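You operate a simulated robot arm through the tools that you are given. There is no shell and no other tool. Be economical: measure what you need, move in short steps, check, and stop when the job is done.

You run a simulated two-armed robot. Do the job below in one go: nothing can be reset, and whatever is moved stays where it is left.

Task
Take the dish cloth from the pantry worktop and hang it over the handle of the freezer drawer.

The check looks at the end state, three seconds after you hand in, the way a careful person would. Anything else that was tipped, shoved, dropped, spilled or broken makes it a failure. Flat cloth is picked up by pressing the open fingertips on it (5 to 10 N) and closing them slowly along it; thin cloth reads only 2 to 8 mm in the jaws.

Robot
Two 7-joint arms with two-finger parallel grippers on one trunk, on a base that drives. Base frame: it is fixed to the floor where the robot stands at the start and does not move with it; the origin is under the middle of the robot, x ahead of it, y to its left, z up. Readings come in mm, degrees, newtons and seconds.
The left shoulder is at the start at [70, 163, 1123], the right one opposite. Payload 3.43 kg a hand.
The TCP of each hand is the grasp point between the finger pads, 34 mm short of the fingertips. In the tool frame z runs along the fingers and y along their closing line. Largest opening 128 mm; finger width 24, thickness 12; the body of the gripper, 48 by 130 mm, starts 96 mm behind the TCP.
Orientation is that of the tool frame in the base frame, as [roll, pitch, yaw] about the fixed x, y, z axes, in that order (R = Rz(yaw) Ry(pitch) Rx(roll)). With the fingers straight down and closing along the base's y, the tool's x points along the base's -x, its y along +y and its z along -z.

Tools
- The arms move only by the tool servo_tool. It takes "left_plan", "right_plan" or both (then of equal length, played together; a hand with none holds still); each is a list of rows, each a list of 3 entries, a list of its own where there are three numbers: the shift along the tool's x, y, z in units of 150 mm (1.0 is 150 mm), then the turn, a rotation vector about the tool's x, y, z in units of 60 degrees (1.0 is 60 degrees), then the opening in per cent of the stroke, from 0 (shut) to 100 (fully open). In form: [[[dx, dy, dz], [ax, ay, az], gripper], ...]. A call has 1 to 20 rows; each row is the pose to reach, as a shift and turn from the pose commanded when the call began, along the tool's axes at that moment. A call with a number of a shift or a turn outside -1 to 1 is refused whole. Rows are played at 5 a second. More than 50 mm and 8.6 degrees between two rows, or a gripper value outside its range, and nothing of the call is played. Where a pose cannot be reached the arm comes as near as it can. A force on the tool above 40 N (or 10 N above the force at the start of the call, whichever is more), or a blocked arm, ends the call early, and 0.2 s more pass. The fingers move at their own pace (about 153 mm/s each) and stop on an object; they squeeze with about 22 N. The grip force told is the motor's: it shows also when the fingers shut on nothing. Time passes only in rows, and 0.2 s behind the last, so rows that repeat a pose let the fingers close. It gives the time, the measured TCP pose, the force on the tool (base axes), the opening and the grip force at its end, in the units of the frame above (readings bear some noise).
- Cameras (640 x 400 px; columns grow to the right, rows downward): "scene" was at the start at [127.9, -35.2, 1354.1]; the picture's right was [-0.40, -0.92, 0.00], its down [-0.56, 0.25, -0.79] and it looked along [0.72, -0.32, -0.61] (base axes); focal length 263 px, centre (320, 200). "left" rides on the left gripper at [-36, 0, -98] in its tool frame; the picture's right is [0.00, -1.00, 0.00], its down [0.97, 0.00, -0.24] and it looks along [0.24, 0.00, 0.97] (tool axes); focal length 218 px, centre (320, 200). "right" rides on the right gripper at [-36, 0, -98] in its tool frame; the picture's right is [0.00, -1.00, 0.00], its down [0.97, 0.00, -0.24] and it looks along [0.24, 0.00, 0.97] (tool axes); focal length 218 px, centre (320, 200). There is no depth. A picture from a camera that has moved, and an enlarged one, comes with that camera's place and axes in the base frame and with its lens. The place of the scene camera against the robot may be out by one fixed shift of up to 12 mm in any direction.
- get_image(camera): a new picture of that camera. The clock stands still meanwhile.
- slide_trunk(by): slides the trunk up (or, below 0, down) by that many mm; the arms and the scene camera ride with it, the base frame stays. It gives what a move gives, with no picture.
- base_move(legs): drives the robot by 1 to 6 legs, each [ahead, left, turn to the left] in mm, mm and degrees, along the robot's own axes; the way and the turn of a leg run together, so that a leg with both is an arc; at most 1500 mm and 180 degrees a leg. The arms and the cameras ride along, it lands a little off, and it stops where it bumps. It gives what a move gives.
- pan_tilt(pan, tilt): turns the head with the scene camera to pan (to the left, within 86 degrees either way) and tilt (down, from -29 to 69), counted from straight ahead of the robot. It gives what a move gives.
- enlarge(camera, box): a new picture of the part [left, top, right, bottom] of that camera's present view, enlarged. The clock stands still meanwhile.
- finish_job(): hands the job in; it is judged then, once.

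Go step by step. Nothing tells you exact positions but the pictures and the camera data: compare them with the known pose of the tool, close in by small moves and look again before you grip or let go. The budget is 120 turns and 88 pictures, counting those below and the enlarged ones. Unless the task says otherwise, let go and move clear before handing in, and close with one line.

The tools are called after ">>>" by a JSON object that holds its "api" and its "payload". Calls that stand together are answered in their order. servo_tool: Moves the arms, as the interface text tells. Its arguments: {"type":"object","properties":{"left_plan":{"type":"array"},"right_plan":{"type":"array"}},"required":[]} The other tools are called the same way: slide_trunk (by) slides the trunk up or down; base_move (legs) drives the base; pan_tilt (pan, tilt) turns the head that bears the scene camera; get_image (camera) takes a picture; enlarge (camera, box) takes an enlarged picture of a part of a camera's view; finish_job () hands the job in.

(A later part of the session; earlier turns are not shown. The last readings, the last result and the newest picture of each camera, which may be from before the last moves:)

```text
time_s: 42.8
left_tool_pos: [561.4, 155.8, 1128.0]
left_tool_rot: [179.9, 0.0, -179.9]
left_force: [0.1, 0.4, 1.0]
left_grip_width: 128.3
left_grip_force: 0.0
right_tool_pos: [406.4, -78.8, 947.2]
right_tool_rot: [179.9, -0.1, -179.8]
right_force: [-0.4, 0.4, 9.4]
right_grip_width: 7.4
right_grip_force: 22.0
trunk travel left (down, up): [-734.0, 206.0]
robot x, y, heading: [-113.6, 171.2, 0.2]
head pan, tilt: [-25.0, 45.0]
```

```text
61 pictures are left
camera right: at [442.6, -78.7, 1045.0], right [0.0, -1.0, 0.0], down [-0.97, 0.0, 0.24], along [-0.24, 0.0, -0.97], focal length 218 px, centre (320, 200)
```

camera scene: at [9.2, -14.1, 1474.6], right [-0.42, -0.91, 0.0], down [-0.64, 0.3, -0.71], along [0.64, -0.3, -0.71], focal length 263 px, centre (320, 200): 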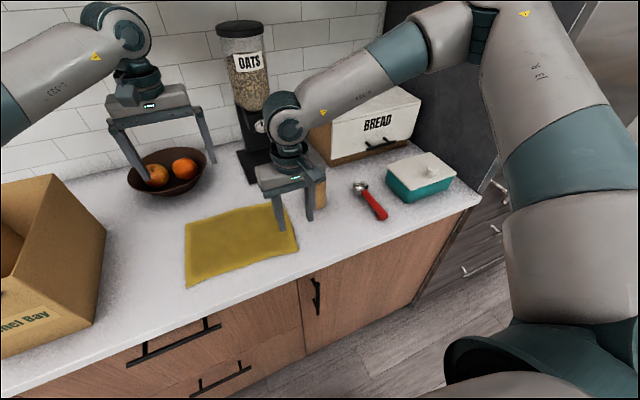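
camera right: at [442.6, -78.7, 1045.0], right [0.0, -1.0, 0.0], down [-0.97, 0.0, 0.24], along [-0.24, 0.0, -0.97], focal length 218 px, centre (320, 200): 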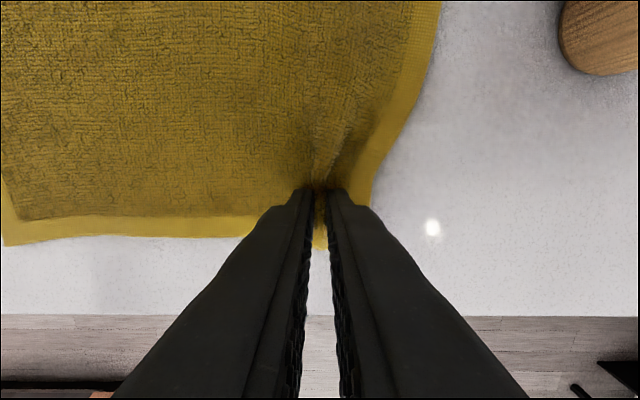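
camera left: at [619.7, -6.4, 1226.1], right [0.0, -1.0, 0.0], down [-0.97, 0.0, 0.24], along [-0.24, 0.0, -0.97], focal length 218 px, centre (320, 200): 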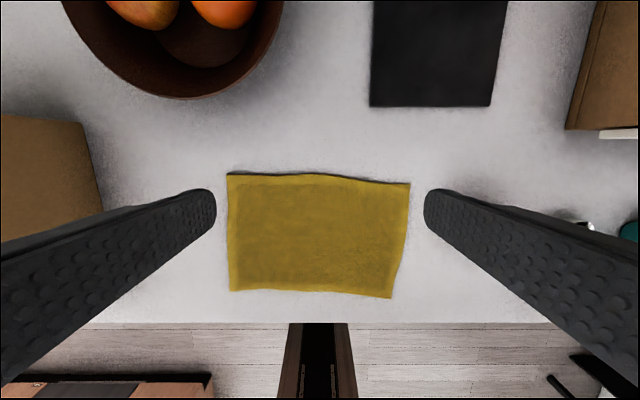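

The pinch has 7.4 mm of cloth. I lift it straight up, well clear of everything, and look.

>>> {"api": "servo_tool", "payload": {"right_plan": [[[0, 0, -0.1], [0, 0, 0], 0], [[0, 0, -0.25], [0, 0, 0], 0], [[0, 0, -0.4], [0, 0, 0], 0], [[0, 0, -0.55], [0, 0, 0], 0], [[0, 0, -0.7], [0, 0, 0], 0], [[0, 0, -0.85], [0, 0, 0], 0], [[0.0, 0, -1.0], [0, 0, 0], 0], [[0, 0, -1.0], [0, 0, 0], 0]]}}

>>> {"api": "servo_tool", "payload": {"right_plan": [[[0.1, 0, -0.15], [0, 0, 0], 0], [[0.2, 0, -0.35], [0, 0, 0], 0], [[0.3, 0, -0.55], [0, 0, 0], 0], [[0.3, 0, -0.75], [0, 0, 0], 0], [[0.3, 0, -0.9], [0, 0, 0], 0], [[0.3, 0, -1.0], [0, 0, 0], 0], [[0.3, 0, -1.0], [0, 0, 0], 0]]}}

>>> {"api": "get_image", "payload": {"camera": "scene"}}

```text
time_s: 44.6
left_tool_pos: [564.0, 155.8, 1126.8]
left_tool_rot: [-180.0, -0.1, -179.9]
left_force: [0.2, 0.6, -0.6]
left_grip_width: 128.0
left_grip_force: 0.0
right_tool_pos: [407.5, -79.5, 1097.0]
right_tool_rot: [179.9, 0.0, -179.8]
right_force: [0.8, 0.0, 0.4]
right_grip_width: 4.9
right_grip_force: 22.1
trunk travel left (down, up): [-734.0, 206.0]
robot x, y, heading: [-113.8, 170.2, 0.0]
head pan, tilt: [-25.0, 45.0]
```

```text
time_s: 46.2
left_tool_pos: [562.6, 156.3, 1128.1]
left_tool_rot: [179.9, 0.0, -179.8]
left_force: [0.4, 0.3, 0.1]
left_grip_width: 128.1
left_grip_force: 0.1
right_tool_pos: [362.5, -80.0, 1247.1]
right_tool_rot: [179.9, 0.0, -179.8]
right_force: [-0.5, -1.0, -0.7]
right_grip_width: 4.8
right_grip_force: 21.4
trunk travel left (down, up): [-734.0, 206.0]
robot x, y, heading: [-116.8, 173.5, 0.6]
head pan, tilt: [-25.0, 45.0]
```

```text
60 pictures are left
camera scene: at [8.9, 136.1, 1474.6], right [-0.42, -0.91, 0.0], down [-0.64, 0.3, -0.71], along [0.64, -0.3, -0.71], focal length 263 px, centre (320, 200)
```

scene: 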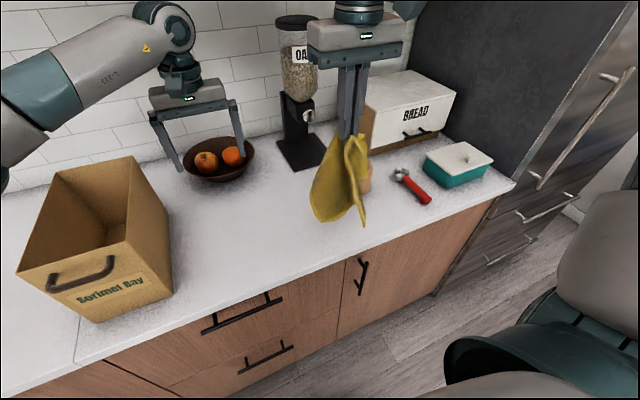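

The cloth hangs cleanly in the right hand, clear of the counter. I back straight away and then look toward the freezer.

>>> {"api": "base_move", "payload": {"legs": [[-350, 0, 0]]}}

>>> {"api": "pan_tilt", "payload": {"pan": -50, "tilt": 30}}

>>> {"api": "get_image", "payload": {"camera": "scene"}}

```text
time_s: 48.5
left_tool_pos: [210.0, 155.4, 1127.9]
left_tool_rot: [179.8, -0.1, -179.9]
left_force: [0.1, -0.3, 0.2]
left_grip_width: 127.9
left_grip_force: 0.0
right_tool_pos: [10.9, -81.7, 1246.7]
right_tool_rot: [-180.0, -0.1, -179.8]
right_force: [1.0, -0.5, 0.6]
right_grip_width: 4.7
right_grip_force: 22.6
trunk travel left (down, up): [-734.0, 206.0]
robot x, y, heading: [-470.4, 170.9, 0.4]
head pan, tilt: [-25.0, 45.0]
```

```text
time_s: 49.4
left_tool_pos: [210.3, 154.9, 1127.5]
left_tool_rot: [179.9, 0.0, -179.9]
left_force: [0.1, 0.3, 0.3]
left_grip_width: 128.2
left_grip_force: 0.0
right_tool_pos: [9.2, -82.4, 1247.3]
right_tool_rot: [179.9, 0.1, -179.9]
right_force: [0.2, 0.2, -0.5]
right_grip_width: 4.7
right_grip_force: 22.3
trunk travel left (down, up): [-734.0, 206.0]
robot x, y, heading: [-465.9, 171.7, 0.3]
head pan, tilt: [-50.0, 30.0]
```

```text
59 pictures are left
camera scene: at [-359.2, 99.7, 1497.1], right [-0.76, -0.65, 0.0], down [-0.32, 0.38, -0.87], along [0.56, -0.66, -0.5], focal length 263 px, centre (320, 200)
```

scene: 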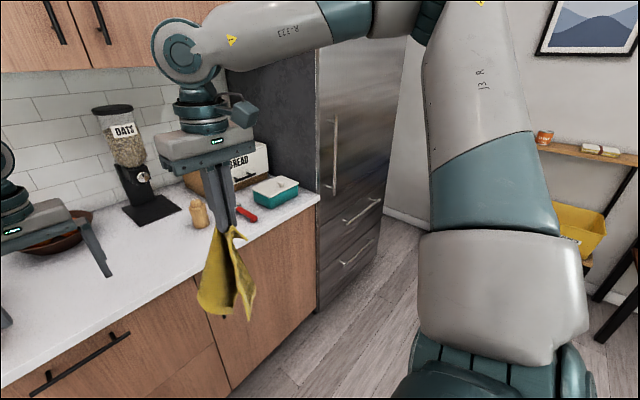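

The fridge has two low drawers with horizontal bar handles around y ≈ −1050. I drive sideways to the right to view them from the front.

>>> {"api": "base_move", "payload": {"legs": [[0, -800, 0]]}}

>>> {"api": "pan_tilt", "payload": {"pan": -10, "tilt": 40}}

>>> {"api": "get_image", "payload": {"camera": "scene"}}

```text
time_s: 53.7
left_tool_pos: [213.2, -647.1, 1128.2]
left_tool_rot: [179.9, -0.1, -180.0]
left_force: [-0.4, -0.2, 0.8]
left_grip_width: 128.1
left_grip_force: 0.0
right_tool_pos: [11.7, -882.5, 1246.9]
right_tool_rot: [179.8, 0.1, -179.8]
right_force: [-0.7, 0.3, 0.0]
right_grip_width: 4.8
right_grip_force: 21.9
trunk travel left (down, up): [-734.0, 206.0]
robot x, y, heading: [-462.4, -636.2, 0.1]
head pan, tilt: [-50.0, 30.0]
```

```text
time_s: 54.8
left_tool_pos: [213.6, -647.4, 1128.0]
left_tool_rot: [-180.0, -0.1, 180.0]
left_force: [-0.3, 0.0, 0.1]
left_grip_width: 128.0
left_grip_force: 0.1
right_tool_pos: [12.2, -882.7, 1245.7]
right_tool_rot: [180.0, 0.0, -179.8]
right_force: [0.4, -0.5, -0.1]
right_grip_width: 5.2
right_grip_force: 21.6
trunk travel left (down, up): [-734.0, 206.0]
robot x, y, heading: [-463.7, -632.1, -0.0]
head pan, tilt: [-10.0, 40.0]
```

```text
58 pictures are left
camera scene: at [-330.9, -647.2, 1481.9], right [-0.17, -0.99, 0.0], down [-0.63, 0.11, -0.77], along [0.75, -0.13, -0.64], focal length 263 px, centre (320, 200)
```

scene: 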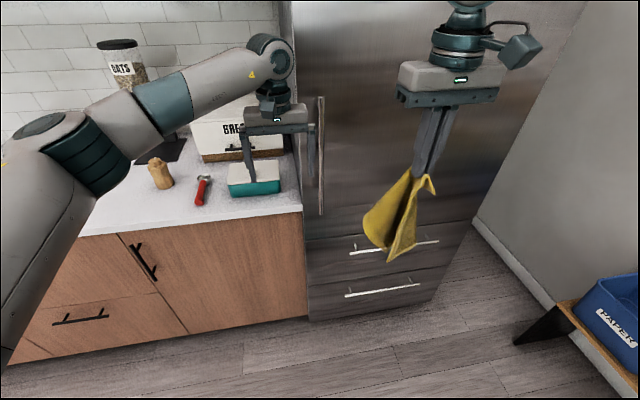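

Good view. I enlarge the drawer fronts to check for labels and the handle geometry.

>>> {"api": "enlarge", "payload": {"camera": "scene", "box": [290, 190, 490, 330]}}

```text
2.86 times, centred on (390, 260) of scene
camera zoom: at [-330.9, -647.2, 1481.9], right [-0.17, -0.99, 0.0], down [-0.63, 0.11, -0.77], along [0.75, -0.13, -0.64], focal length 751 px, centre (120, 29)
```

zoom: 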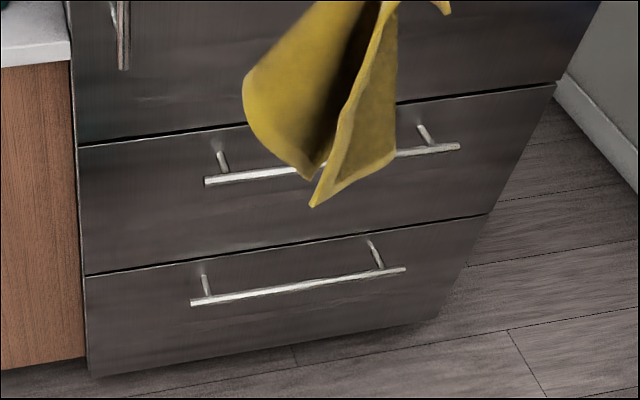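

The upper drawer's handle is at about x 285, z ≈ 665, y −875 to −1250, and it stands about 50 mm off the front. I first pull the left hand back and aside so it can't touch the fridge.

>>> {"api": "servo_tool", "payload": {"left_plan": [[[0.3, 0.1, 0], [0, 0, 0], 100], [[0.55, 0.2, 0], [0, 0, 0], 100], [[0.8, 0.3, 0], [0, 0, 0], 80], [[1.0, 0.45, 0], [0, 0, 0], 50], [[1.0, 0.6, 0], [0, 0, 0], 30], [[1.0, 0.6, 0], [0, 0, 0], 10]]}}

>>> {"api": "servo_tool", "payload": {"left_plan": [[[0.2, 0.2, 0], [0, 0, 0], 10], [[0.4, 0.4, 0], [0, 0, 0], 10], [[0.6, 0.6, 0], [0, 0, 0], 10], [[0.8, 0.7, 0], [0, 0, 0], 10], [[0.8, 0.7, 0], [0, 0, 0], 10]]}}

>>> {"api": "slide_trunk", "payload": {"by": -200}}

>>> {"api": "get_image", "payload": {"camera": "scene"}}

```text
time_s: 56.2
left_tool_pos: [63.7, -558.5, 1127.8]
left_tool_rot: [179.9, 0.0, -180.0]
left_force: [0.5, -0.5, -0.5]
left_grip_width: 12.9
left_grip_force: 0.0
right_tool_pos: [12.9, -884.0, 1246.4]
right_tool_rot: [179.8, 0.0, -179.8]
right_force: [-0.5, 0.0, 0.4]
right_grip_width: 5.0
right_grip_force: 22.2
trunk travel left (down, up): [-734.0, 206.0]
robot x, y, heading: [-463.0, -633.2, -0.1]
head pan, tilt: [-10.0, 40.0]
```

```text
time_s: 57.4
left_tool_pos: [-55.8, -452.7, 1127.9]
left_tool_rot: [179.9, -0.2, -179.9]
left_force: [0.1, 0.4, 0.8]
left_grip_width: 12.8
left_grip_force: 0.0
right_tool_pos: [12.5, -883.6, 1246.9]
right_tool_rot: [179.9, -0.1, -179.8]
right_force: [-0.2, -0.2, 0.2]
right_grip_width: 4.9
right_grip_force: 22.0
trunk travel left (down, up): [-734.0, 206.0]
robot x, y, heading: [-461.8, -635.7, 0.2]
head pan, tilt: [-10.0, 40.0]
```

```text
time_s: 59.5
left_tool_pos: [-56.7, -451.8, 928.1]
left_tool_rot: [179.9, -0.1, 180.0]
left_force: [0.0, -0.4, 0.4]
left_grip_width: 12.7
left_grip_force: 0.0
right_tool_pos: [12.4, -883.9, 1047.9]
right_tool_rot: [179.9, 0.1, -179.8]
right_force: [0.4, -0.9, -0.5]
right_grip_width: 4.8
right_grip_force: 22.0
trunk travel left (down, up): [-534.0, 406.0]
robot x, y, heading: [-461.8, -631.1, 0.3]
head pan, tilt: [-10.0, 40.0]
```

```text
56 pictures are left
camera scene: at [-331.1, -647.2, 1281.9], right [-0.17, -0.99, 0.0], down [-0.63, 0.11, -0.77], along [0.75, -0.13, -0.64], focal length 263 px, centre (320, 200)
```

scene: 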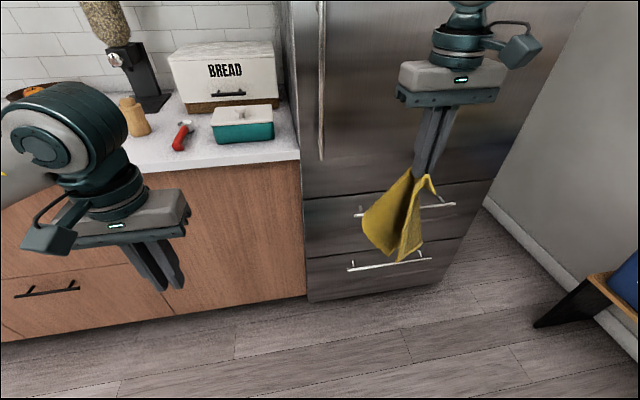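

Two camera heights let me triangulate the handle, so I enlarge again.

>>> {"api": "enlarge", "payload": {"camera": "scene", "box": [290, 170, 490, 310]}}

```text
2.86 times, centred on (390, 240) of scene
camera zoom: at [-331.1, -647.2, 1281.9], right [-0.17, -0.99, 0.0], down [-0.63, 0.11, -0.77], along [0.75, -0.13, -0.64], focal length 751 px, centre (120, 86)
```

zoom: 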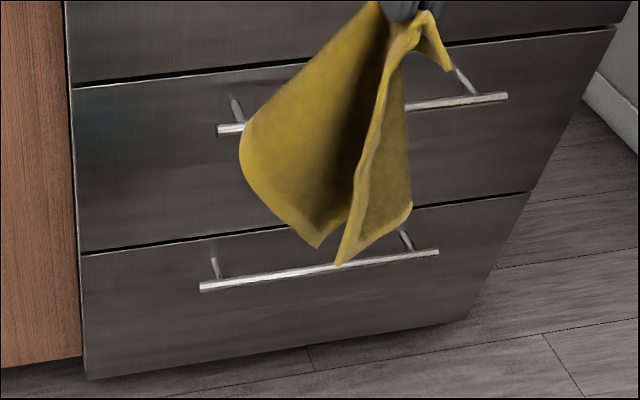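

The handle triangulates to x ≈ 282, z ≈ 673, y −870 to −1250 with the drawer face at x ≈ 338. So the 673 in the brief is this upper handle. I drive right 185 and ahead 180 with the cloth still well above the bar.

>>> {"api": "base_move", "payload": {"legs": [[0, -185, 0], [180, 0, 0]]}}

>>> {"api": "pan_tilt", "payload": {"pan": -35, "tilt": 45}}

>>> {"api": "get_image", "payload": {"camera": "scene"}}

>>> {"api": "get_image", "payload": {"camera": "right"}}

```text
time_s: 62.2
left_tool_pos: [123.8, -636.5, 927.2]
left_tool_rot: [180.0, -0.2, -180.0]
left_force: [0.6, -0.1, -0.8]
left_grip_width: 12.7
left_grip_force: 0.0
right_tool_pos: [192.3, -1068.3, 1046.5]
right_tool_rot: [179.8, -0.1, -179.9]
right_force: [0.0, 0.3, -0.9]
right_grip_width: 5.0
right_grip_force: 22.2
trunk travel left (down, up): [-534.0, 406.0]
robot x, y, heading: [-284.4, -819.5, -0.1]
head pan, tilt: [-10.0, 40.0]
```

```text
time_s: 63.0
left_tool_pos: [123.1, -637.7, 927.6]
left_tool_rot: [179.9, 0.0, 180.0]
left_force: [-0.8, -0.2, -0.9]
left_grip_width: 13.1
left_grip_force: 0.0
right_tool_pos: [190.6, -1067.8, 1047.2]
right_tool_rot: [179.8, 0.0, -179.9]
right_force: [0.5, 0.3, -0.1]
right_grip_width: 4.8
right_grip_force: 21.5
trunk travel left (down, up): [-534.0, 406.0]
robot x, y, heading: [-283.4, -818.7, 0.2]
head pan, tilt: [-35.0, 45.0]
```

```text
54 pictures are left
camera scene: at [-168.8, -862.8, 1274.6], right [-0.57, -0.82, 0.0], down [-0.58, 0.4, -0.71], along [0.58, -0.4, -0.71], focal length 263 px, centre (320, 200)
```

scene: 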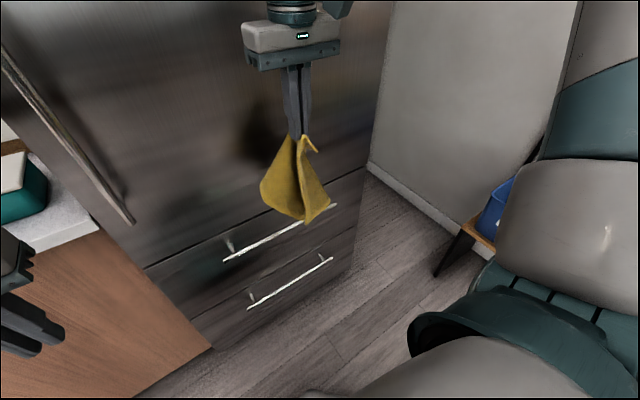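

```text
53 pictures are left
camera right: at [227.4, -1067.4, 1144.5], right [0.0, -1.0, 0.0], down [-0.97, 0.0, 0.24], along [-0.24, 0.0, -0.97], focal length 218 px, centre (320, 200)
```

right: 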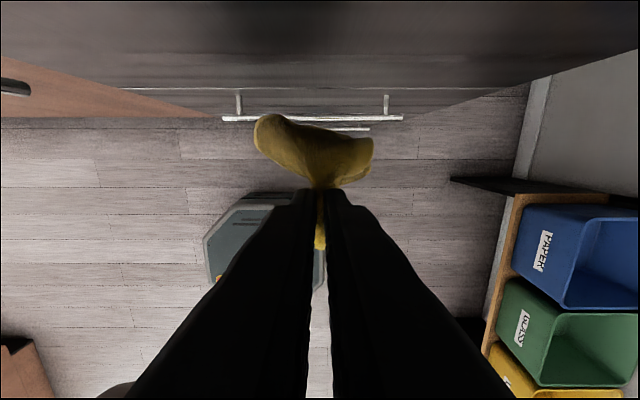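

The view from above confirms the bar at x ≈ 283, centre y ≈ −1051, and the drawer face at x ≈ 338. The cloth hangs conveniently flat along y. I tilt the hand 45° so the fingertips lead toward the fridge and the gripper body stays back.

>>> {"api": "servo_tool", "payload": {"right_plan": [[[0, 0.03, 0], [0, -0.125, 0], 0], [[0, 0.06, 0], [0, -0.25, 0], 0], [[0, 0.1, 0], [0, -0.375, 0], 0], [[0, 0.1, 0], [0, -0.5, 0], 0], [[0, 0.1, 0], [0, -0.625, 0], 0], [[0, 0.1, 0], [0, -0.75, 0], 0], [[0, 0.1, 0], [0, -0.75, 0], 0]]}}

>>> {"api": "get_image", "payload": {"camera": "right"}}

>>> {"api": "get_image", "payload": {"camera": "scene"}}

```text
time_s: 64.7
left_tool_pos: [122.6, -636.1, 926.9]
left_tool_rot: [179.9, 0.1, -180.0]
left_force: [-0.3, 0.0, -0.4]
left_grip_width: 12.8
left_grip_force: 0.0
right_tool_pos: [211.3, -1053.3, 1061.2]
right_tool_rot: [179.9, 44.8, 179.9]
right_force: [0.0, -0.6, -0.2]
right_grip_width: 5.0
right_grip_force: 21.9
right hand out of reach, approached as far as the arm can: row 6, 7
trunk travel left (down, up): [-534.0, 406.0]
robot x, y, heading: [-285.4, -814.5, -0.1]
head pan, tilt: [-35.0, 45.0]
```

```text
52 pictures are left
camera right: at [168.0, -1052.3, 1155.2], right [0.0, -1.0, 0.0], down [-0.86, 0.0, -0.52], along [0.52, 0.0, -0.86], focal length 218 px, centre (320, 200)
```

right: 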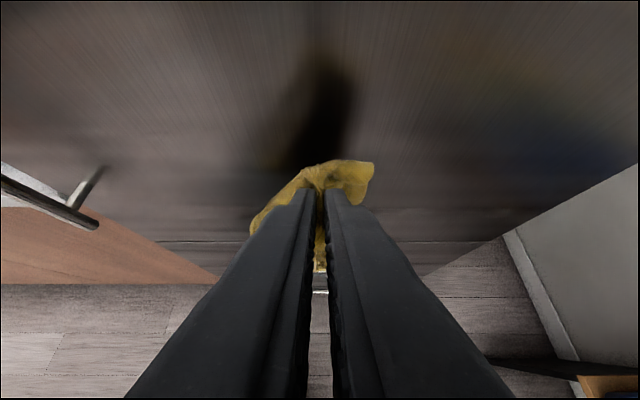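

```text
51 pictures are left
camera scene: at [-169.0, -862.9, 1274.6], right [-0.57, -0.82, 0.0], down [-0.58, 0.4, -0.71], along [0.58, -0.4, -0.71], focal length 263 px, centre (320, 200)
```

scene: 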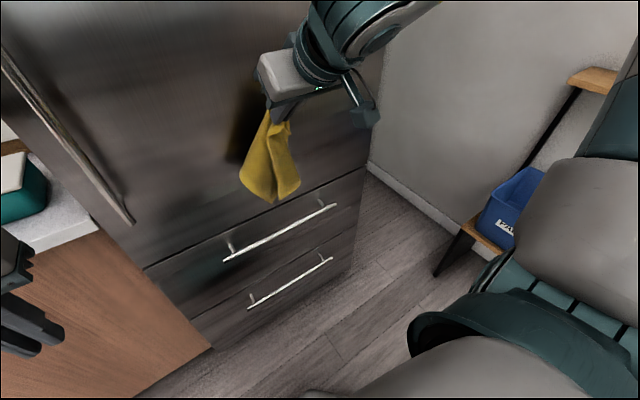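

The tilt works. The tip is at about (235, −1053, 1037), with the cloth bottom at about 797. I'll advance with the base and lower with the trunk so the arm pose stays put, advancing 70 mm first.

>>> {"api": "base_move", "payload": {"legs": [[70, 0, 0]]}}

>>> {"api": "get_image", "payload": {"camera": "scene"}}

>>> {"api": "get_image", "payload": {"camera": "right"}}

```text
time_s: 65.7
left_tool_pos: [194.0, -636.8, 927.2]
left_tool_rot: [180.0, 0.0, 180.0]
left_force: [0.3, 0.2, 0.7]
left_grip_width: 12.8
left_grip_force: 0.0
right_tool_pos: [283.0, -1053.7, 1059.3]
right_tool_rot: [179.9, 44.9, -180.0]
right_force: [-0.5, -0.5, -0.4]
right_grip_width: 4.9
right_grip_force: 22.1
trunk travel left (down, up): [-534.0, 406.0]
robot x, y, heading: [-215.4, -813.9, 0.2]
head pan, tilt: [-35.0, 45.0]
```

```text
50 pictures are left
camera scene: at [-98.0, -862.6, 1274.4], right [-0.57, -0.82, 0.0], down [-0.58, 0.4, -0.71], along [0.58, -0.4, -0.71], focal length 263 px, centre (320, 200)
```

scene: 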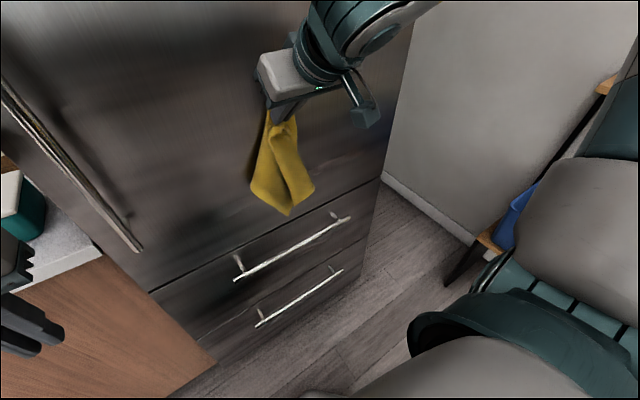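

```text
49 pictures are left
camera right: at [239.1, -1052.1, 1154.2], right [0.0, -1.0, 0.0], down [-0.86, 0.0, -0.51], along [0.51, 0.0, -0.86], focal length 218 px, centre (320, 200)
```

right: 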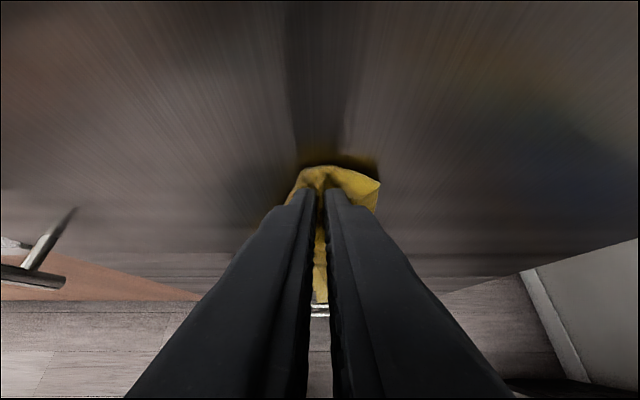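

The tip is now at x ≈ 307 with the cloth close to the door face. Before lowering I check that the right elbow is clear of the shelf and bins.

>>> {"api": "pan_tilt", "payload": {"pan": -75, "tilt": 35}}

>>> {"api": "get_image", "payload": {"camera": "scene"}}

```text
time_s: 66.7
left_tool_pos: [191.8, -635.9, 928.4]
left_tool_rot: [179.8, -0.2, 180.0]
left_force: [-0.2, -0.6, -0.7]
left_grip_width: 12.9
left_grip_force: 0.1
right_tool_pos: [280.4, -1052.9, 1060.2]
right_tool_rot: [179.9, 45.0, 179.9]
right_force: [-0.3, 1.1, 0.3]
right_grip_width: 4.8
right_grip_force: 22.1
trunk travel left (down, up): [-534.0, 406.0]
robot x, y, heading: [-214.5, -816.2, -0.2]
head pan, tilt: [-75.0, 35.0]
```

```text
48 pictures are left
camera scene: at [-143.4, -901.2, 1289.4], right [-0.97, -0.26, 0.0], down [-0.15, 0.55, -0.82], along [0.21, -0.79, -0.57], focal length 263 px, centre (320, 200)
```

scene: 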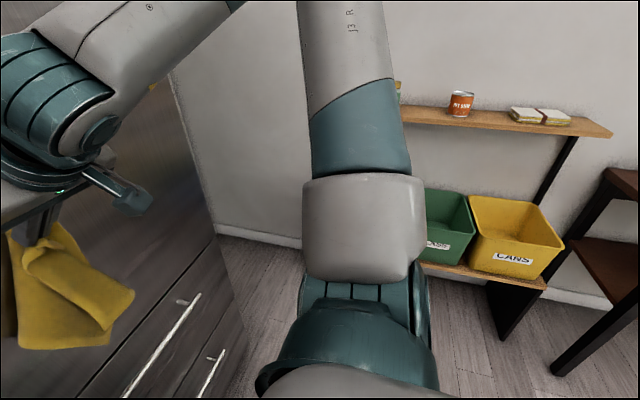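

The elbow is well clear of the shelf. I press the tip about 12 mm further toward the door so the cloth lies against the face, then lower 100 mm with the trunk and look.

>>> {"api": "servo_tool", "payload": {"right_plan": [[[-0.03, 0, 0.03], [0, 0, 0], 0], [[-0.06, 0, 0.06], [0, 0, 0], 0], [[-0.06, 0, 0.06], [0, 0, 0], 0]]}}

>>> {"api": "slide_trunk", "payload": {"by": -90}}

>>> {"api": "pan_tilt", "payload": {"pan": -45, "tilt": 45}}

>>> {"api": "get_image", "payload": {"camera": "scene"}}

```text
time_s: 67.5
left_tool_pos: [189.4, -636.3, 930.8]
left_tool_rot: [180.0, 0.1, 179.9]
left_force: [-0.3, 0.2, -0.1]
left_grip_width: 12.9
left_grip_force: 0.0
right_tool_pos: [289.1, -1051.8, 1060.8]
right_tool_rot: [179.9, 44.9, 179.9]
right_force: [-21.8, 0.6, -3.2]
right_grip_width: 4.7
right_grip_force: 22.1
trunk travel left (down, up): [-534.0, 406.0]
robot x, y, heading: [-217.0, -818.9, 0.2]
head pan, tilt: [-75.0, 35.0]
```

```text
time_s: 68.8
left_tool_pos: [188.6, -636.8, 840.7]
left_tool_rot: [179.8, 0.1, 179.9]
left_force: [-0.7, -0.5, 0.3]
left_grip_width: 12.6
left_grip_force: 0.0
right_tool_pos: [290.7, -1052.1, 971.5]
right_tool_rot: [179.8, 45.0, -180.0]
right_force: [-28.5, 0.1, 4.1]
right_grip_width: 4.8
right_grip_force: 21.7
trunk travel left (down, up): [-444.0, 496.0]
robot x, y, heading: [-217.7, -815.3, 0.1]
head pan, tilt: [-75.0, 35.0]
```

```text
time_s: 69.7
left_tool_pos: [188.8, -635.5, 840.6]
left_tool_rot: [179.8, 0.0, 180.0]
left_force: [0.8, 0.9, -0.5]
left_grip_width: 12.9
left_grip_force: 0.1
right_tool_pos: [288.8, -1051.1, 971.0]
right_tool_rot: [179.9, 45.0, 180.0]
right_force: [-30.7, 1.1, -1.9]
right_grip_width: 4.6
right_grip_force: 22.1
trunk travel left (down, up): [-444.0, 496.0]
robot x, y, heading: [-213.8, -820.9, -0.1]
head pan, tilt: [-45.0, 45.0]
```

```text
47 pictures are left
camera scene: at [-112.9, -873.5, 1185.0], right [-0.71, -0.71, 0.0], down [-0.5, 0.5, -0.71], along [0.5, -0.5, -0.71], focal length 263 px, centre (320, 200)
```

scene: 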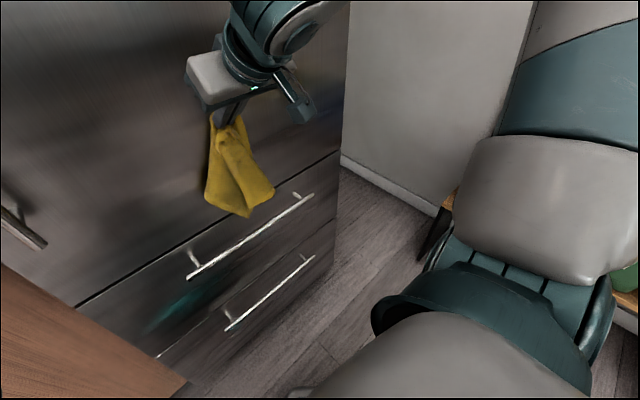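

The tips are pressing the door at about 30 N, so I back off about 9 mm and then lower further, looking as the cloth nears the bar.

>>> {"api": "servo_tool", "payload": {"right_plan": [[[0.02, 0, -0.02], [0, 0, 0], 0], [[0.045, 0, -0.045], [0, 0, 0], 0], [[0.045, 0, -0.045], [0, 0, 0], 0]]}}

>>> {"api": "enlarge", "payload": {"camera": "scene", "box": [150, 90, 350, 290]}}

>>> {"api": "get_image", "payload": {"camera": "right"}}

```text
time_s: 70.5
left_tool_pos: [191.9, -635.1, 837.7]
left_tool_rot: [179.9, -0.1, -180.0]
left_force: [-0.4, -0.3, 0.8]
left_grip_width: 12.9
left_grip_force: 0.0
right_tool_pos: [284.5, -1052.1, 971.8]
right_tool_rot: [179.9, 45.0, -180.0]
right_force: [-0.5, 0.2, 0.3]
right_grip_width: 4.7
right_grip_force: 22.2
trunk travel left (down, up): [-444.0, 496.0]
robot x, y, heading: [-213.9, -812.6, 0.2]
head pan, tilt: [-45.0, 45.0]
```

```text
2.00 times, centred on (250, 190) of scene
camera zoom: at [-108.6, -873.6, 1184.6], right [-0.71, -0.71, 0.0], down [-0.5, 0.5, -0.71], along [0.5, -0.5, -0.71], focal length 525 px, centre (460, 220)
```

zoom: 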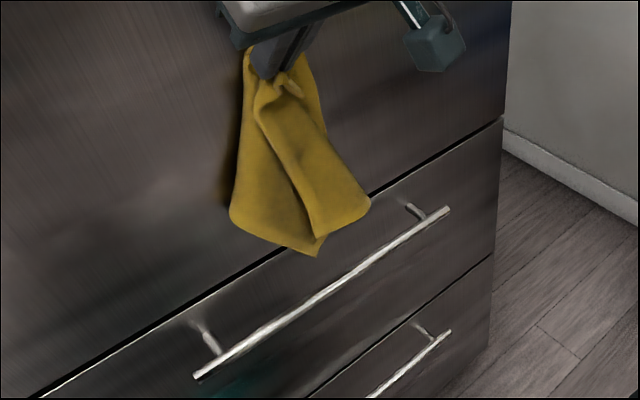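

```text
45 pictures are left
camera right: at [241.1, -1052.0, 1065.6], right [0.0, -1.0, 0.0], down [-0.86, 0.0, -0.52], along [0.52, 0.0, -0.86], focal length 218 px, centre (320, 200)
```

right: 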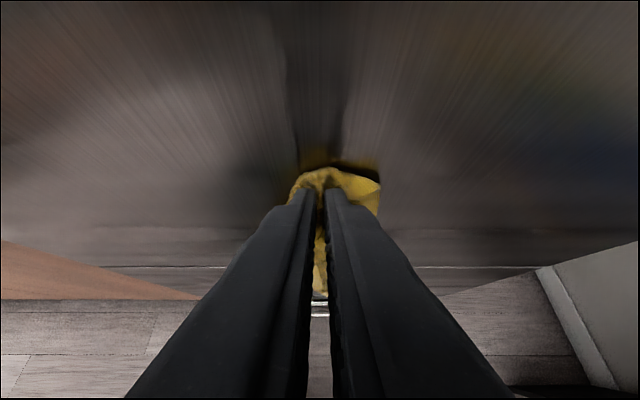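

Force is gone. The cloth bottom is near z 710, so I lower 50 mm and check that it goes behind the bar.

>>> {"api": "slide_trunk", "payload": {"by": -55}}

>>> {"api": "enlarge", "payload": {"camera": "scene", "box": [150, 70, 350, 270]}}

```text
time_s: 71.5
left_tool_pos: [191.0, -635.7, 783.1]
left_tool_rot: [179.9, -0.1, 179.9]
left_force: [0.4, -0.2, -1.2]
left_grip_width: 12.8
left_grip_force: 0.0
right_tool_pos: [282.6, -1051.6, 915.1]
right_tool_rot: [179.8, 45.0, -179.9]
right_force: [-0.7, 0.0, -1.0]
right_grip_width: 4.5
right_grip_force: 22.1
trunk travel left (down, up): [-389.0, 551.0]
robot x, y, heading: [-217.8, -819.8, 0.1]
head pan, tilt: [-45.0, 45.0]
```

```text
2.00 times, centred on (250, 170) of scene
camera zoom: at [-109.3, -873.6, 1129.7], right [-0.71, -0.71, 0.0], down [-0.5, 0.5, -0.71], along [0.5, -0.5, -0.71], focal length 525 px, centre (460, 260)
```

zoom: 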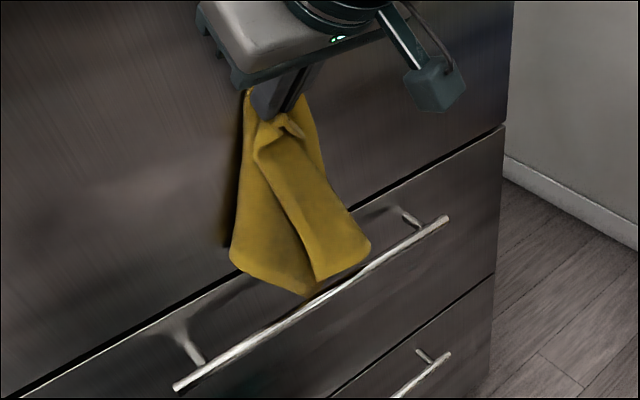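

The lowest point is level with the bar's top and seems to sit behind it. Another 30 mm, then look again.

>>> {"api": "slide_trunk", "payload": {"by": -30}}

>>> {"api": "enlarge", "payload": {"camera": "scene", "box": [170, 80, 330, 240]}}

```text
time_s: 72.2
left_tool_pos: [192.0, -636.2, 751.8]
left_tool_rot: [179.9, 0.1, 180.0]
left_force: [-0.2, 0.3, 0.0]
left_grip_width: 12.6
left_grip_force: 0.1
right_tool_pos: [283.5, -1051.9, 886.3]
right_tool_rot: [179.9, 44.9, -179.9]
right_force: [-0.9, -0.8, -0.7]
right_grip_width: 4.7
right_grip_force: 22.0
trunk travel left (down, up): [-359.0, 581.0]
robot x, y, heading: [-213.6, -814.3, 0.2]
head pan, tilt: [-45.0, 45.0]
```

```text
2.50 times, centred on (250, 160) of scene
camera zoom: at [-109.3, -873.6, 1099.6], right [-0.71, -0.71, 0.0], down [-0.5, 0.5, -0.71], along [0.5, -0.5, -0.71], focal length 657 px, centre (495, 300)
```

zoom: 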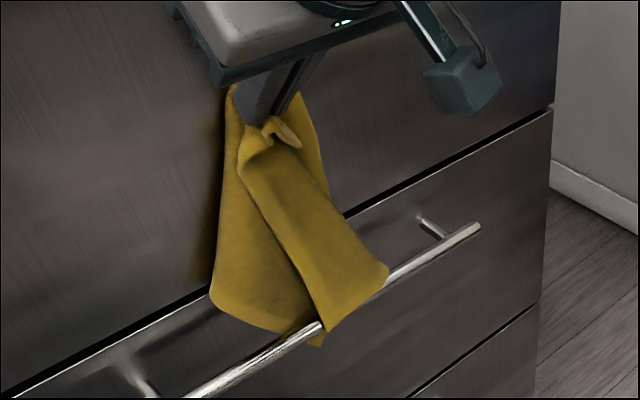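

The right-hand fold of the cloth looks to be in front of the bar. I want a side view along the bar, so I turn the left hand 60° toward the right, using its camera.

>>> {"api": "servo_tool", "payload": {"left_plan": [[[0, 0, 0], [0.125, 0, 0], 10], [[0, 0, 0], [0.25, 0, 0], 10], [[0, 0, 0], [0.375, 0, 0], 10], [[0, 0, 0], [0.5, 0, 0], 10], [[0, 0, 0], [0.625, 0, 0], 10], [[0, 0, 0], [0.75, 0, 0], 10], [[0, 0, 0], [0.875, 0, 0], 10], [[0, 0, 0], [1.0, 0, 0], 10], [[0, 0, 0], [1.0, 0, 0], 10]]}}

>>> {"api": "get_image", "payload": {"camera": "left"}}

```text
time_s: 74.2
left_tool_pos: [191.5, -637.6, 752.5]
left_tool_rot: [-120.1, 0.0, 179.9]
left_force: [0.7, 0.0, -0.4]
left_grip_width: 12.6
left_grip_force: 0.1
right_tool_pos: [282.4, -1052.3, 885.2]
right_tool_rot: [180.0, 44.9, 180.0]
right_force: [0.0, -0.2, 0.7]
right_grip_width: 4.8
right_grip_force: 21.6
trunk travel left (down, up): [-359.0, 581.0]
robot x, y, heading: [-216.8, -816.4, -0.2]
head pan, tilt: [-45.0, 45.0]
```

```text
42 pictures are left
camera left: at [228.6, -551.0, 802.5], right [0.0, -0.5, 0.87], down [-0.97, 0.21, 0.12], along [-0.24, -0.84, -0.49], focal length 218 px, centre (320, 200)
```

left: 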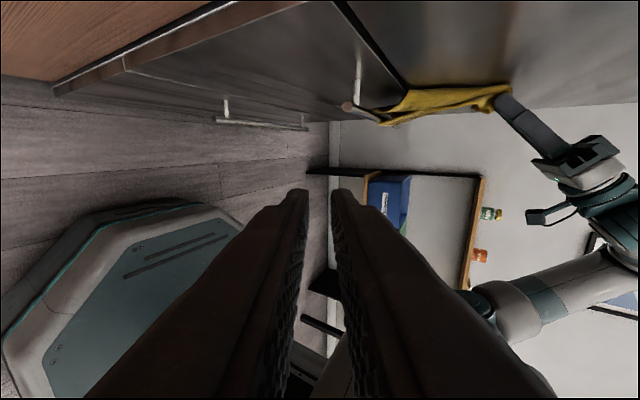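

Excellent side view. I enlarge the bar and cloth.

>>> {"api": "enlarge", "payload": {"camera": "left", "box": [310, 40, 550, 190]}}

```text
2.67 times, centred on (430, 115) of left
camera zoom: at [228.6, -551.0, 802.5], right [0.0, -0.5, 0.87], down [-0.97, 0.21, 0.12], along [-0.24, -0.84, -0.49], focal length 582 px, centre (27, 427)
```

zoom: 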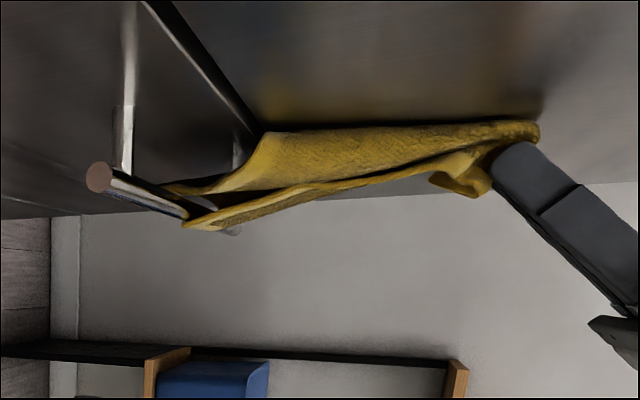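

The side view shows the left lobe against the face, behind the bar, but the right lobe hanging just in front of it. I raise 65 mm, turn the hand 25° about the vertical to swing the right lobe toward the face, and look again.

>>> {"api": "slide_trunk", "payload": {"by": 65}}

>>> {"api": "servo_tool", "payload": {"right_plan": [[[0, 0, 0], [-0.098, 0, -0.098], 0], [[0, 0, 0], [-0.196, 0, -0.196], 0], [[0, 0, 0], [-0.295, 0, -0.295], 0], [[0, 0, 0], [-0.295, 0, -0.295], 0], [[0, 0, 0], [-0.295, 0, -0.295], 0]]}}

>>> {"api": "get_image", "payload": {"camera": "left"}}

>>> {"api": "enlarge", "payload": {"camera": "scene", "box": [150, 90, 350, 290]}}

```text
time_s: 75.3
left_tool_pos: [192.2, -635.7, 818.4]
left_tool_rot: [-120.1, -0.2, -180.0]
left_force: [0.2, -0.3, 0.0]
left_grip_width: 12.7
left_grip_force: 0.0
right_tool_pos: [283.4, -1052.4, 949.0]
right_tool_rot: [179.9, 44.9, 180.0]
right_force: [-0.5, 0.5, 0.1]
right_grip_width: 4.7
right_grip_force: 22.6
trunk travel left (down, up): [-424.0, 516.0]
robot x, y, heading: [-216.9, -811.5, 0.2]
head pan, tilt: [-45.0, 45.0]
```

```text
time_s: 76.5
left_tool_pos: [191.8, -636.1, 818.0]
left_tool_rot: [-120.1, 0.0, -180.0]
left_force: [1.0, 0.2, 0.9]
left_grip_width: 12.8
left_grip_force: 0.1
right_tool_pos: [282.6, -1051.8, 949.7]
right_tool_rot: [179.8, 45.0, -155.0]
right_force: [-0.3, -0.3, 0.1]
right_grip_width: 4.7
right_grip_force: 21.7
trunk travel left (down, up): [-424.0, 516.0]
robot x, y, heading: [-215.5, -817.9, 0.1]
head pan, tilt: [-45.0, 45.0]
```

```text
40 pictures are left
camera left: at [228.6, -551.3, 867.5], right [0.0, -0.5, 0.86], down [-0.97, 0.21, 0.12], along [-0.24, -0.84, -0.49], focal length 218 px, centre (320, 200)
```

left: 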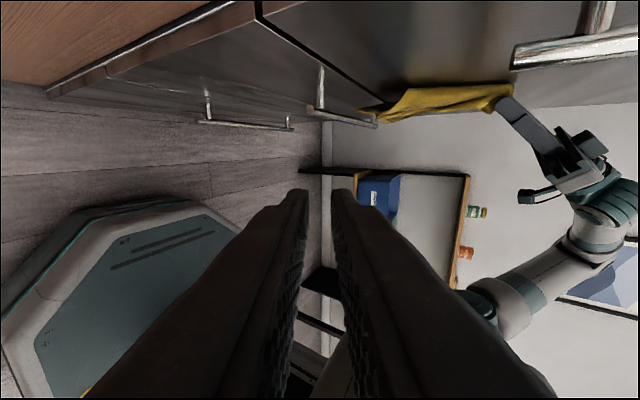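

```text
2.00 times, centred on (250, 190) of scene
camera zoom: at [-109.1, -873.9, 1164.6], right [-0.71, -0.71, 0.0], down [-0.5, 0.5, -0.71], along [0.5, -0.5, -0.71], focal length 525 px, centre (460, 220)
```

zoom: 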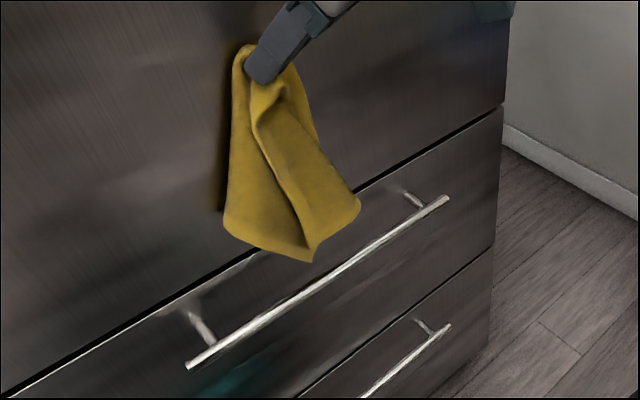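

The cloth lies flatter now. I turn another 15°, lower 60 mm and inspect from the side.

>>> {"api": "servo_tool", "payload": {"right_plan": [[[0, 0, 0], [-0.09, 0, -0.09], 0], [[0, 0, 0], [-0.177, 0, -0.177], 0], [[0, 0, 0], [-0.177, 0, -0.177], 0], [[0, 0, 0], [-0.177, 0, -0.177], 0]]}}

>>> {"api": "slide_trunk", "payload": {"by": -45}}

>>> {"api": "enlarge", "payload": {"camera": "left", "box": [290, 40, 530, 190]}}

>>> {"api": "enlarge", "payload": {"camera": "scene", "box": [150, 80, 350, 280]}}

```text
time_s: 77.5
left_tool_pos: [191.3, -636.7, 818.6]
left_tool_rot: [-120.1, 0.0, -180.0]
left_force: [0.0, -0.3, 0.6]
left_grip_width: 12.8
left_grip_force: 0.0
right_tool_pos: [284.4, -1052.1, 950.1]
right_tool_rot: [179.8, 44.9, -139.9]
right_force: [0.5, 0.3, 0.0]
right_grip_width: 4.9
right_grip_force: 22.3
trunk travel left (down, up): [-424.0, 516.0]
robot x, y, heading: [-214.4, -815.3, 0.2]
head pan, tilt: [-45.0, 45.0]
```

```text
time_s: 78.3
left_tool_pos: [191.8, -636.1, 774.0]
left_tool_rot: [-120.1, 0.0, 179.9]
left_force: [-0.7, -0.4, 0.1]
left_grip_width: 12.7
left_grip_force: 0.1
right_tool_pos: [283.6, -1052.9, 904.9]
right_tool_rot: [179.8, 45.0, -140.0]
right_force: [0.0, -0.3, -0.2]
right_grip_width: 5.0
right_grip_force: 21.8
trunk travel left (down, up): [-379.0, 561.0]
robot x, y, heading: [-213.7, -816.5, 0.2]
head pan, tilt: [-45.0, 45.0]
```

```text
2.67 times, centred on (410, 115) of left
camera zoom: at [228.5, -551.1, 822.5], right [0.0, -0.5, 0.87], down [-0.97, 0.21, 0.12], along [-0.24, -0.84, -0.49], focal length 582 px, centre (80, 427)
```

zoom: 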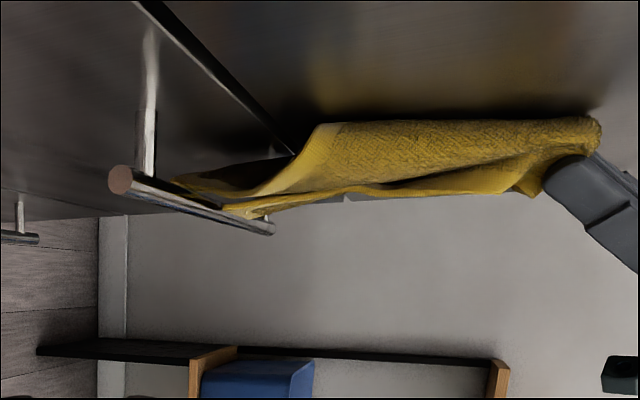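

```text
2.00 times, centred on (250, 180) of scene
camera zoom: at [-109.3, -873.6, 1119.6], right [-0.71, -0.71, 0.0], down [-0.5, 0.5, -0.71], along [0.5, -0.5, -0.71], focal length 525 px, centre (460, 240)
```

zoom: 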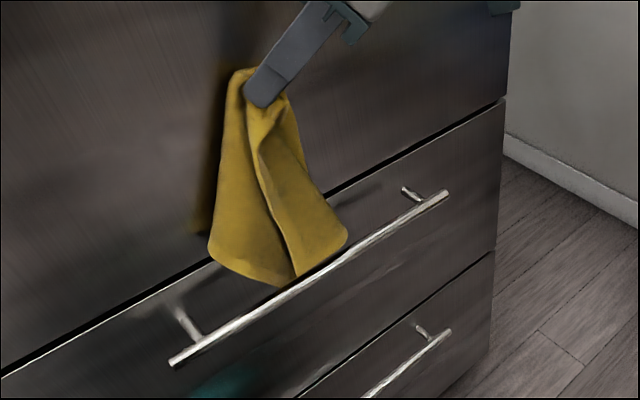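

Much better: the lobes now enter just behind the bar. I shift another 12 mm toward the face for margin, lower 25 mm and check.

>>> {"api": "servo_tool", "payload": {"right_plan": [[[-0.02, -0.025, 0.02], [0, 0, 0], 0], [[-0.043, -0.051, 0.043], [0, 0, 0], 0], [[-0.043, -0.051, 0.043], [0, 0, 0], 0]]}}

>>> {"api": "slide_trunk", "payload": {"by": -25}}

>>> {"api": "enlarge", "payload": {"camera": "left", "box": [290, 40, 530, 190]}}

>>> {"api": "enlarge", "payload": {"camera": "scene", "box": [150, 70, 350, 270]}}

```text
time_s: 79.2
left_tool_pos: [189.0, -637.9, 774.5]
left_tool_rot: [-120.1, 0.2, 179.9]
left_force: [-1.6, -0.4, -0.3]
left_grip_width: 12.5
left_grip_force: 0.0
right_tool_pos: [289.2, -1052.9, 905.8]
right_tool_rot: [179.8, 44.8, -139.8]
right_force: [-35.6, 0.4, -4.0]
right_grip_width: 4.4
right_grip_force: 22.0
trunk travel left (down, up): [-379.0, 561.0]
robot x, y, heading: [-215.7, -813.7, -0.0]
head pan, tilt: [-45.0, 45.0]
```

```text
time_s: 79.7
left_tool_pos: [188.4, -637.2, 753.3]
left_tool_rot: [-120.1, 0.0, 179.9]
left_force: [-0.2, 0.0, -0.3]
left_grip_width: 12.5
left_grip_force: 0.1
right_tool_pos: [289.5, -1050.6, 887.6]
right_tool_rot: [179.8, 45.0, -139.8]
right_force: [-21.5, 5.7, -1.3]
right_grip_width: 4.3
right_grip_force: 22.0
trunk travel left (down, up): [-359.0, 581.0]
robot x, y, heading: [-218.7, -815.6, -0.1]
head pan, tilt: [-45.0, 45.0]
stopped: the force on the tool passed its limit (the readings are from after the stop); the commanded pose is now the measured one
```

```text
2.67 times, centred on (410, 115) of left
camera zoom: at [226.3, -551.5, 803.0], right [0.0, -0.5, 0.87], down [-0.97, 0.21, 0.12], along [-0.24, -0.84, -0.49], focal length 582 px, centre (80, 427)
```

zoom: 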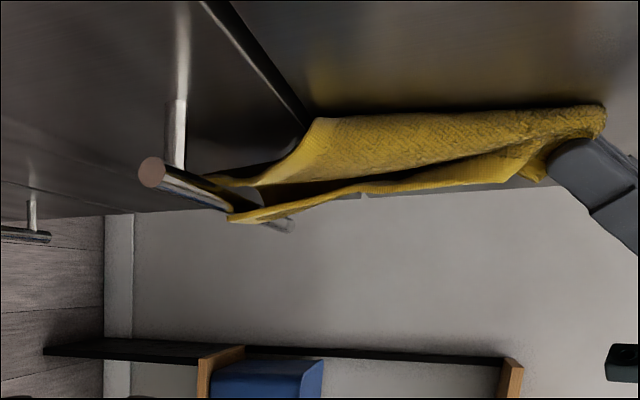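

```text
2.00 times, centred on (250, 170) of scene
camera zoom: at [-112.5, -873.6, 1099.5], right [-0.71, -0.71, 0.0], down [-0.5, 0.5, -0.71], along [0.5, -0.5, -0.71], focal length 525 px, centre (460, 260)
```

zoom: 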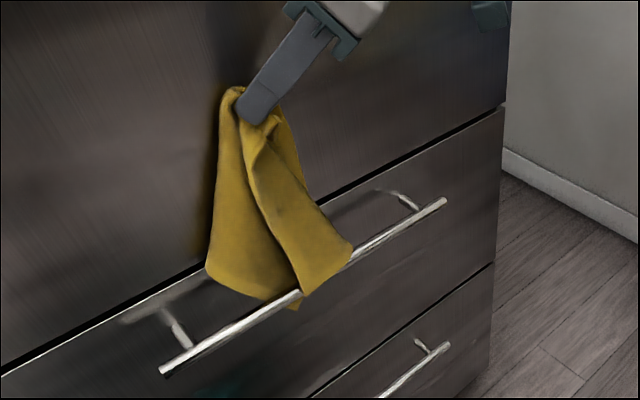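

The right lobe slips to the front again when lowered. I raise, ease off the face and turn the hand another 25° so that lobe swings nearer the face.

>>> {"api": "slide_trunk", "payload": {"by": 50}}

>>> {"api": "servo_tool", "payload": {"right_plan": [[[0.02, 0.025, -0.02], [0, 0, 0], 0], [[0.025, 0.03, -0.025], [-0.09, 0, -0.09], 0], [[0.025, 0.03, -0.025], [-0.18, 0, -0.18], 0], [[0.025, 0.03, -0.025], [-0.27, 0, -0.27], 0], [[0.025, 0.03, -0.025], [-0.3, 0, -0.3], 0], [[0.025, 0.03, -0.025], [-0.3, 0, -0.3], 0]]}}

>>> {"api": "enlarge", "payload": {"camera": "left", "box": [290, 40, 530, 190]}}

>>> {"api": "enlarge", "payload": {"camera": "scene", "box": [150, 90, 350, 290]}}

```text
time_s: 80.6
left_tool_pos: [189.6, -636.9, 803.7]
left_tool_rot: [-120.1, 0.1, 179.9]
left_force: [-0.7, 0.2, 1.0]
left_grip_width: 12.7
left_grip_force: 0.1
right_tool_pos: [290.6, -1051.1, 938.6]
right_tool_rot: [-179.9, 45.2, -139.6]
right_force: [-33.5, -2.7, -4.0]
right_grip_width: 4.6
right_grip_force: 22.6
trunk travel left (down, up): [-409.0, 531.0]
robot x, y, heading: [-216.1, -816.3, 0.0]
head pan, tilt: [-45.0, 45.0]
```

```text
time_s: 82.0
left_tool_pos: [190.8, -637.0, 803.4]
left_tool_rot: [-120.1, -0.1, -180.0]
left_force: [0.5, -0.4, -0.2]
left_grip_width: 12.9
left_grip_force: 0.1
right_tool_pos: [244.5, -977.9, 941.0]
right_tool_rot: [-179.8, 45.0, -114.6]
right_force: [-0.5, 0.5, 0.5]
right_grip_width: 4.9
right_grip_force: 21.5
right hand out of reach, approached as far as the arm can: row 3, 4, 5, 6
trunk travel left (down, up): [-409.0, 531.0]
robot x, y, heading: [-217.2, -816.3, 0.3]
head pan, tilt: [-45.0, 45.0]
```

```text
2.67 times, centred on (410, 115) of left
camera zoom: at [227.7, -551.1, 852.6], right [0.0, -0.5, 0.87], down [-0.97, 0.21, 0.12], along [-0.24, -0.84, -0.49], focal length 582 px, centre (80, 427)
```

zoom: 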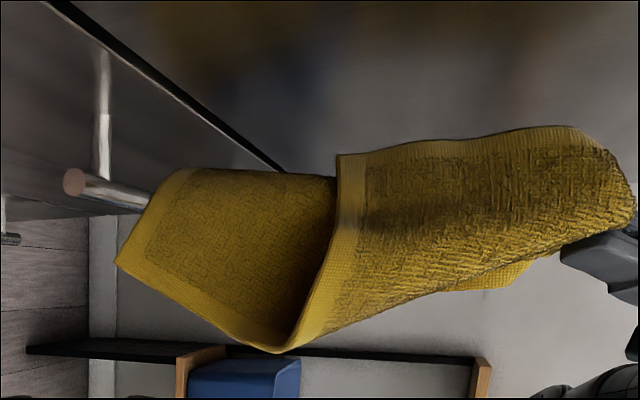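

```text
2.00 times, centred on (250, 190) of scene
camera zoom: at [-110.3, -873.3, 1149.7], right [-0.71, -0.71, 0.0], down [-0.5, 0.5, -0.71], along [0.5, -0.5, -0.71], focal length 525 px, centre (460, 220)
```

zoom: 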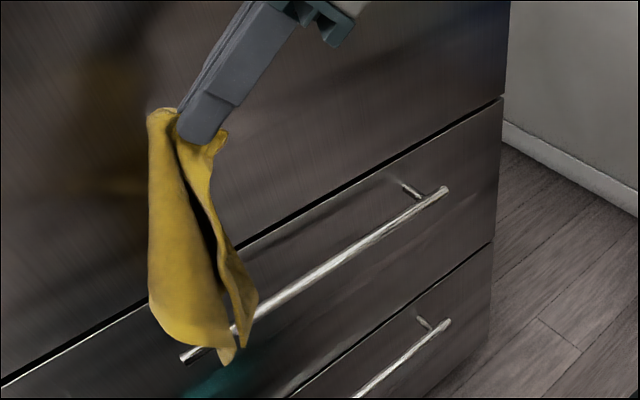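

The extra turn is out of the arm's reach and moved the hand, so I undo it. Left lobe and bottom tip behind, right lobe in front is in fact a balanced half-and-half drape, so I'll use that. I raise first, then turn back 25°.

>>> {"api": "slide_trunk", "payload": {"by": 70}}

>>> {"api": "servo_tool", "payload": {"right_plan": [[[0, 0, 0], [0.1, 0, 0.1], 0], [[0, 0, 0], [0.2, 0, 0.2], 0], [[0, 0, 0], [0.3, 0, 0.3], 0], [[0, 0, 0], [0.3, 0, 0.3], 0], [[0, 0, 0], [0.3, 0, 0.3], 0]]}}

```text
time_s: 83.1
left_tool_pos: [191.3, -636.3, 873.0]
left_tool_rot: [-120.1, -0.2, 179.9]
left_force: [0.2, -0.5, -0.7]
left_grip_width: 12.9
left_grip_force: 0.2
right_tool_pos: [245.8, -978.2, 1009.2]
right_tool_rot: [180.0, 44.9, -114.7]
right_force: [0.0, 0.8, -0.5]
right_grip_width: 4.8
right_grip_force: 21.7
trunk travel left (down, up): [-479.0, 461.0]
robot x, y, heading: [-217.6, -815.9, 0.1]
head pan, tilt: [-45.0, 45.0]
```

```text
time_s: 84.3
left_tool_pos: [191.9, -636.1, 873.2]
left_tool_rot: [-120.0, 0.0, 179.9]
left_force: [-0.4, -0.6, -0.2]
left_grip_width: 12.7
left_grip_force: 0.0
right_tool_pos: [246.0, -977.6, 1008.4]
right_tool_rot: [-179.9, 45.1, -140.2]
right_force: [0.4, -0.2, 1.6]
right_grip_width: 4.6
right_grip_force: 22.4
trunk travel left (down, up): [-479.0, 461.0]
robot x, y, heading: [-219.7, -817.6, 0.2]
head pan, tilt: [-45.0, 45.0]
```

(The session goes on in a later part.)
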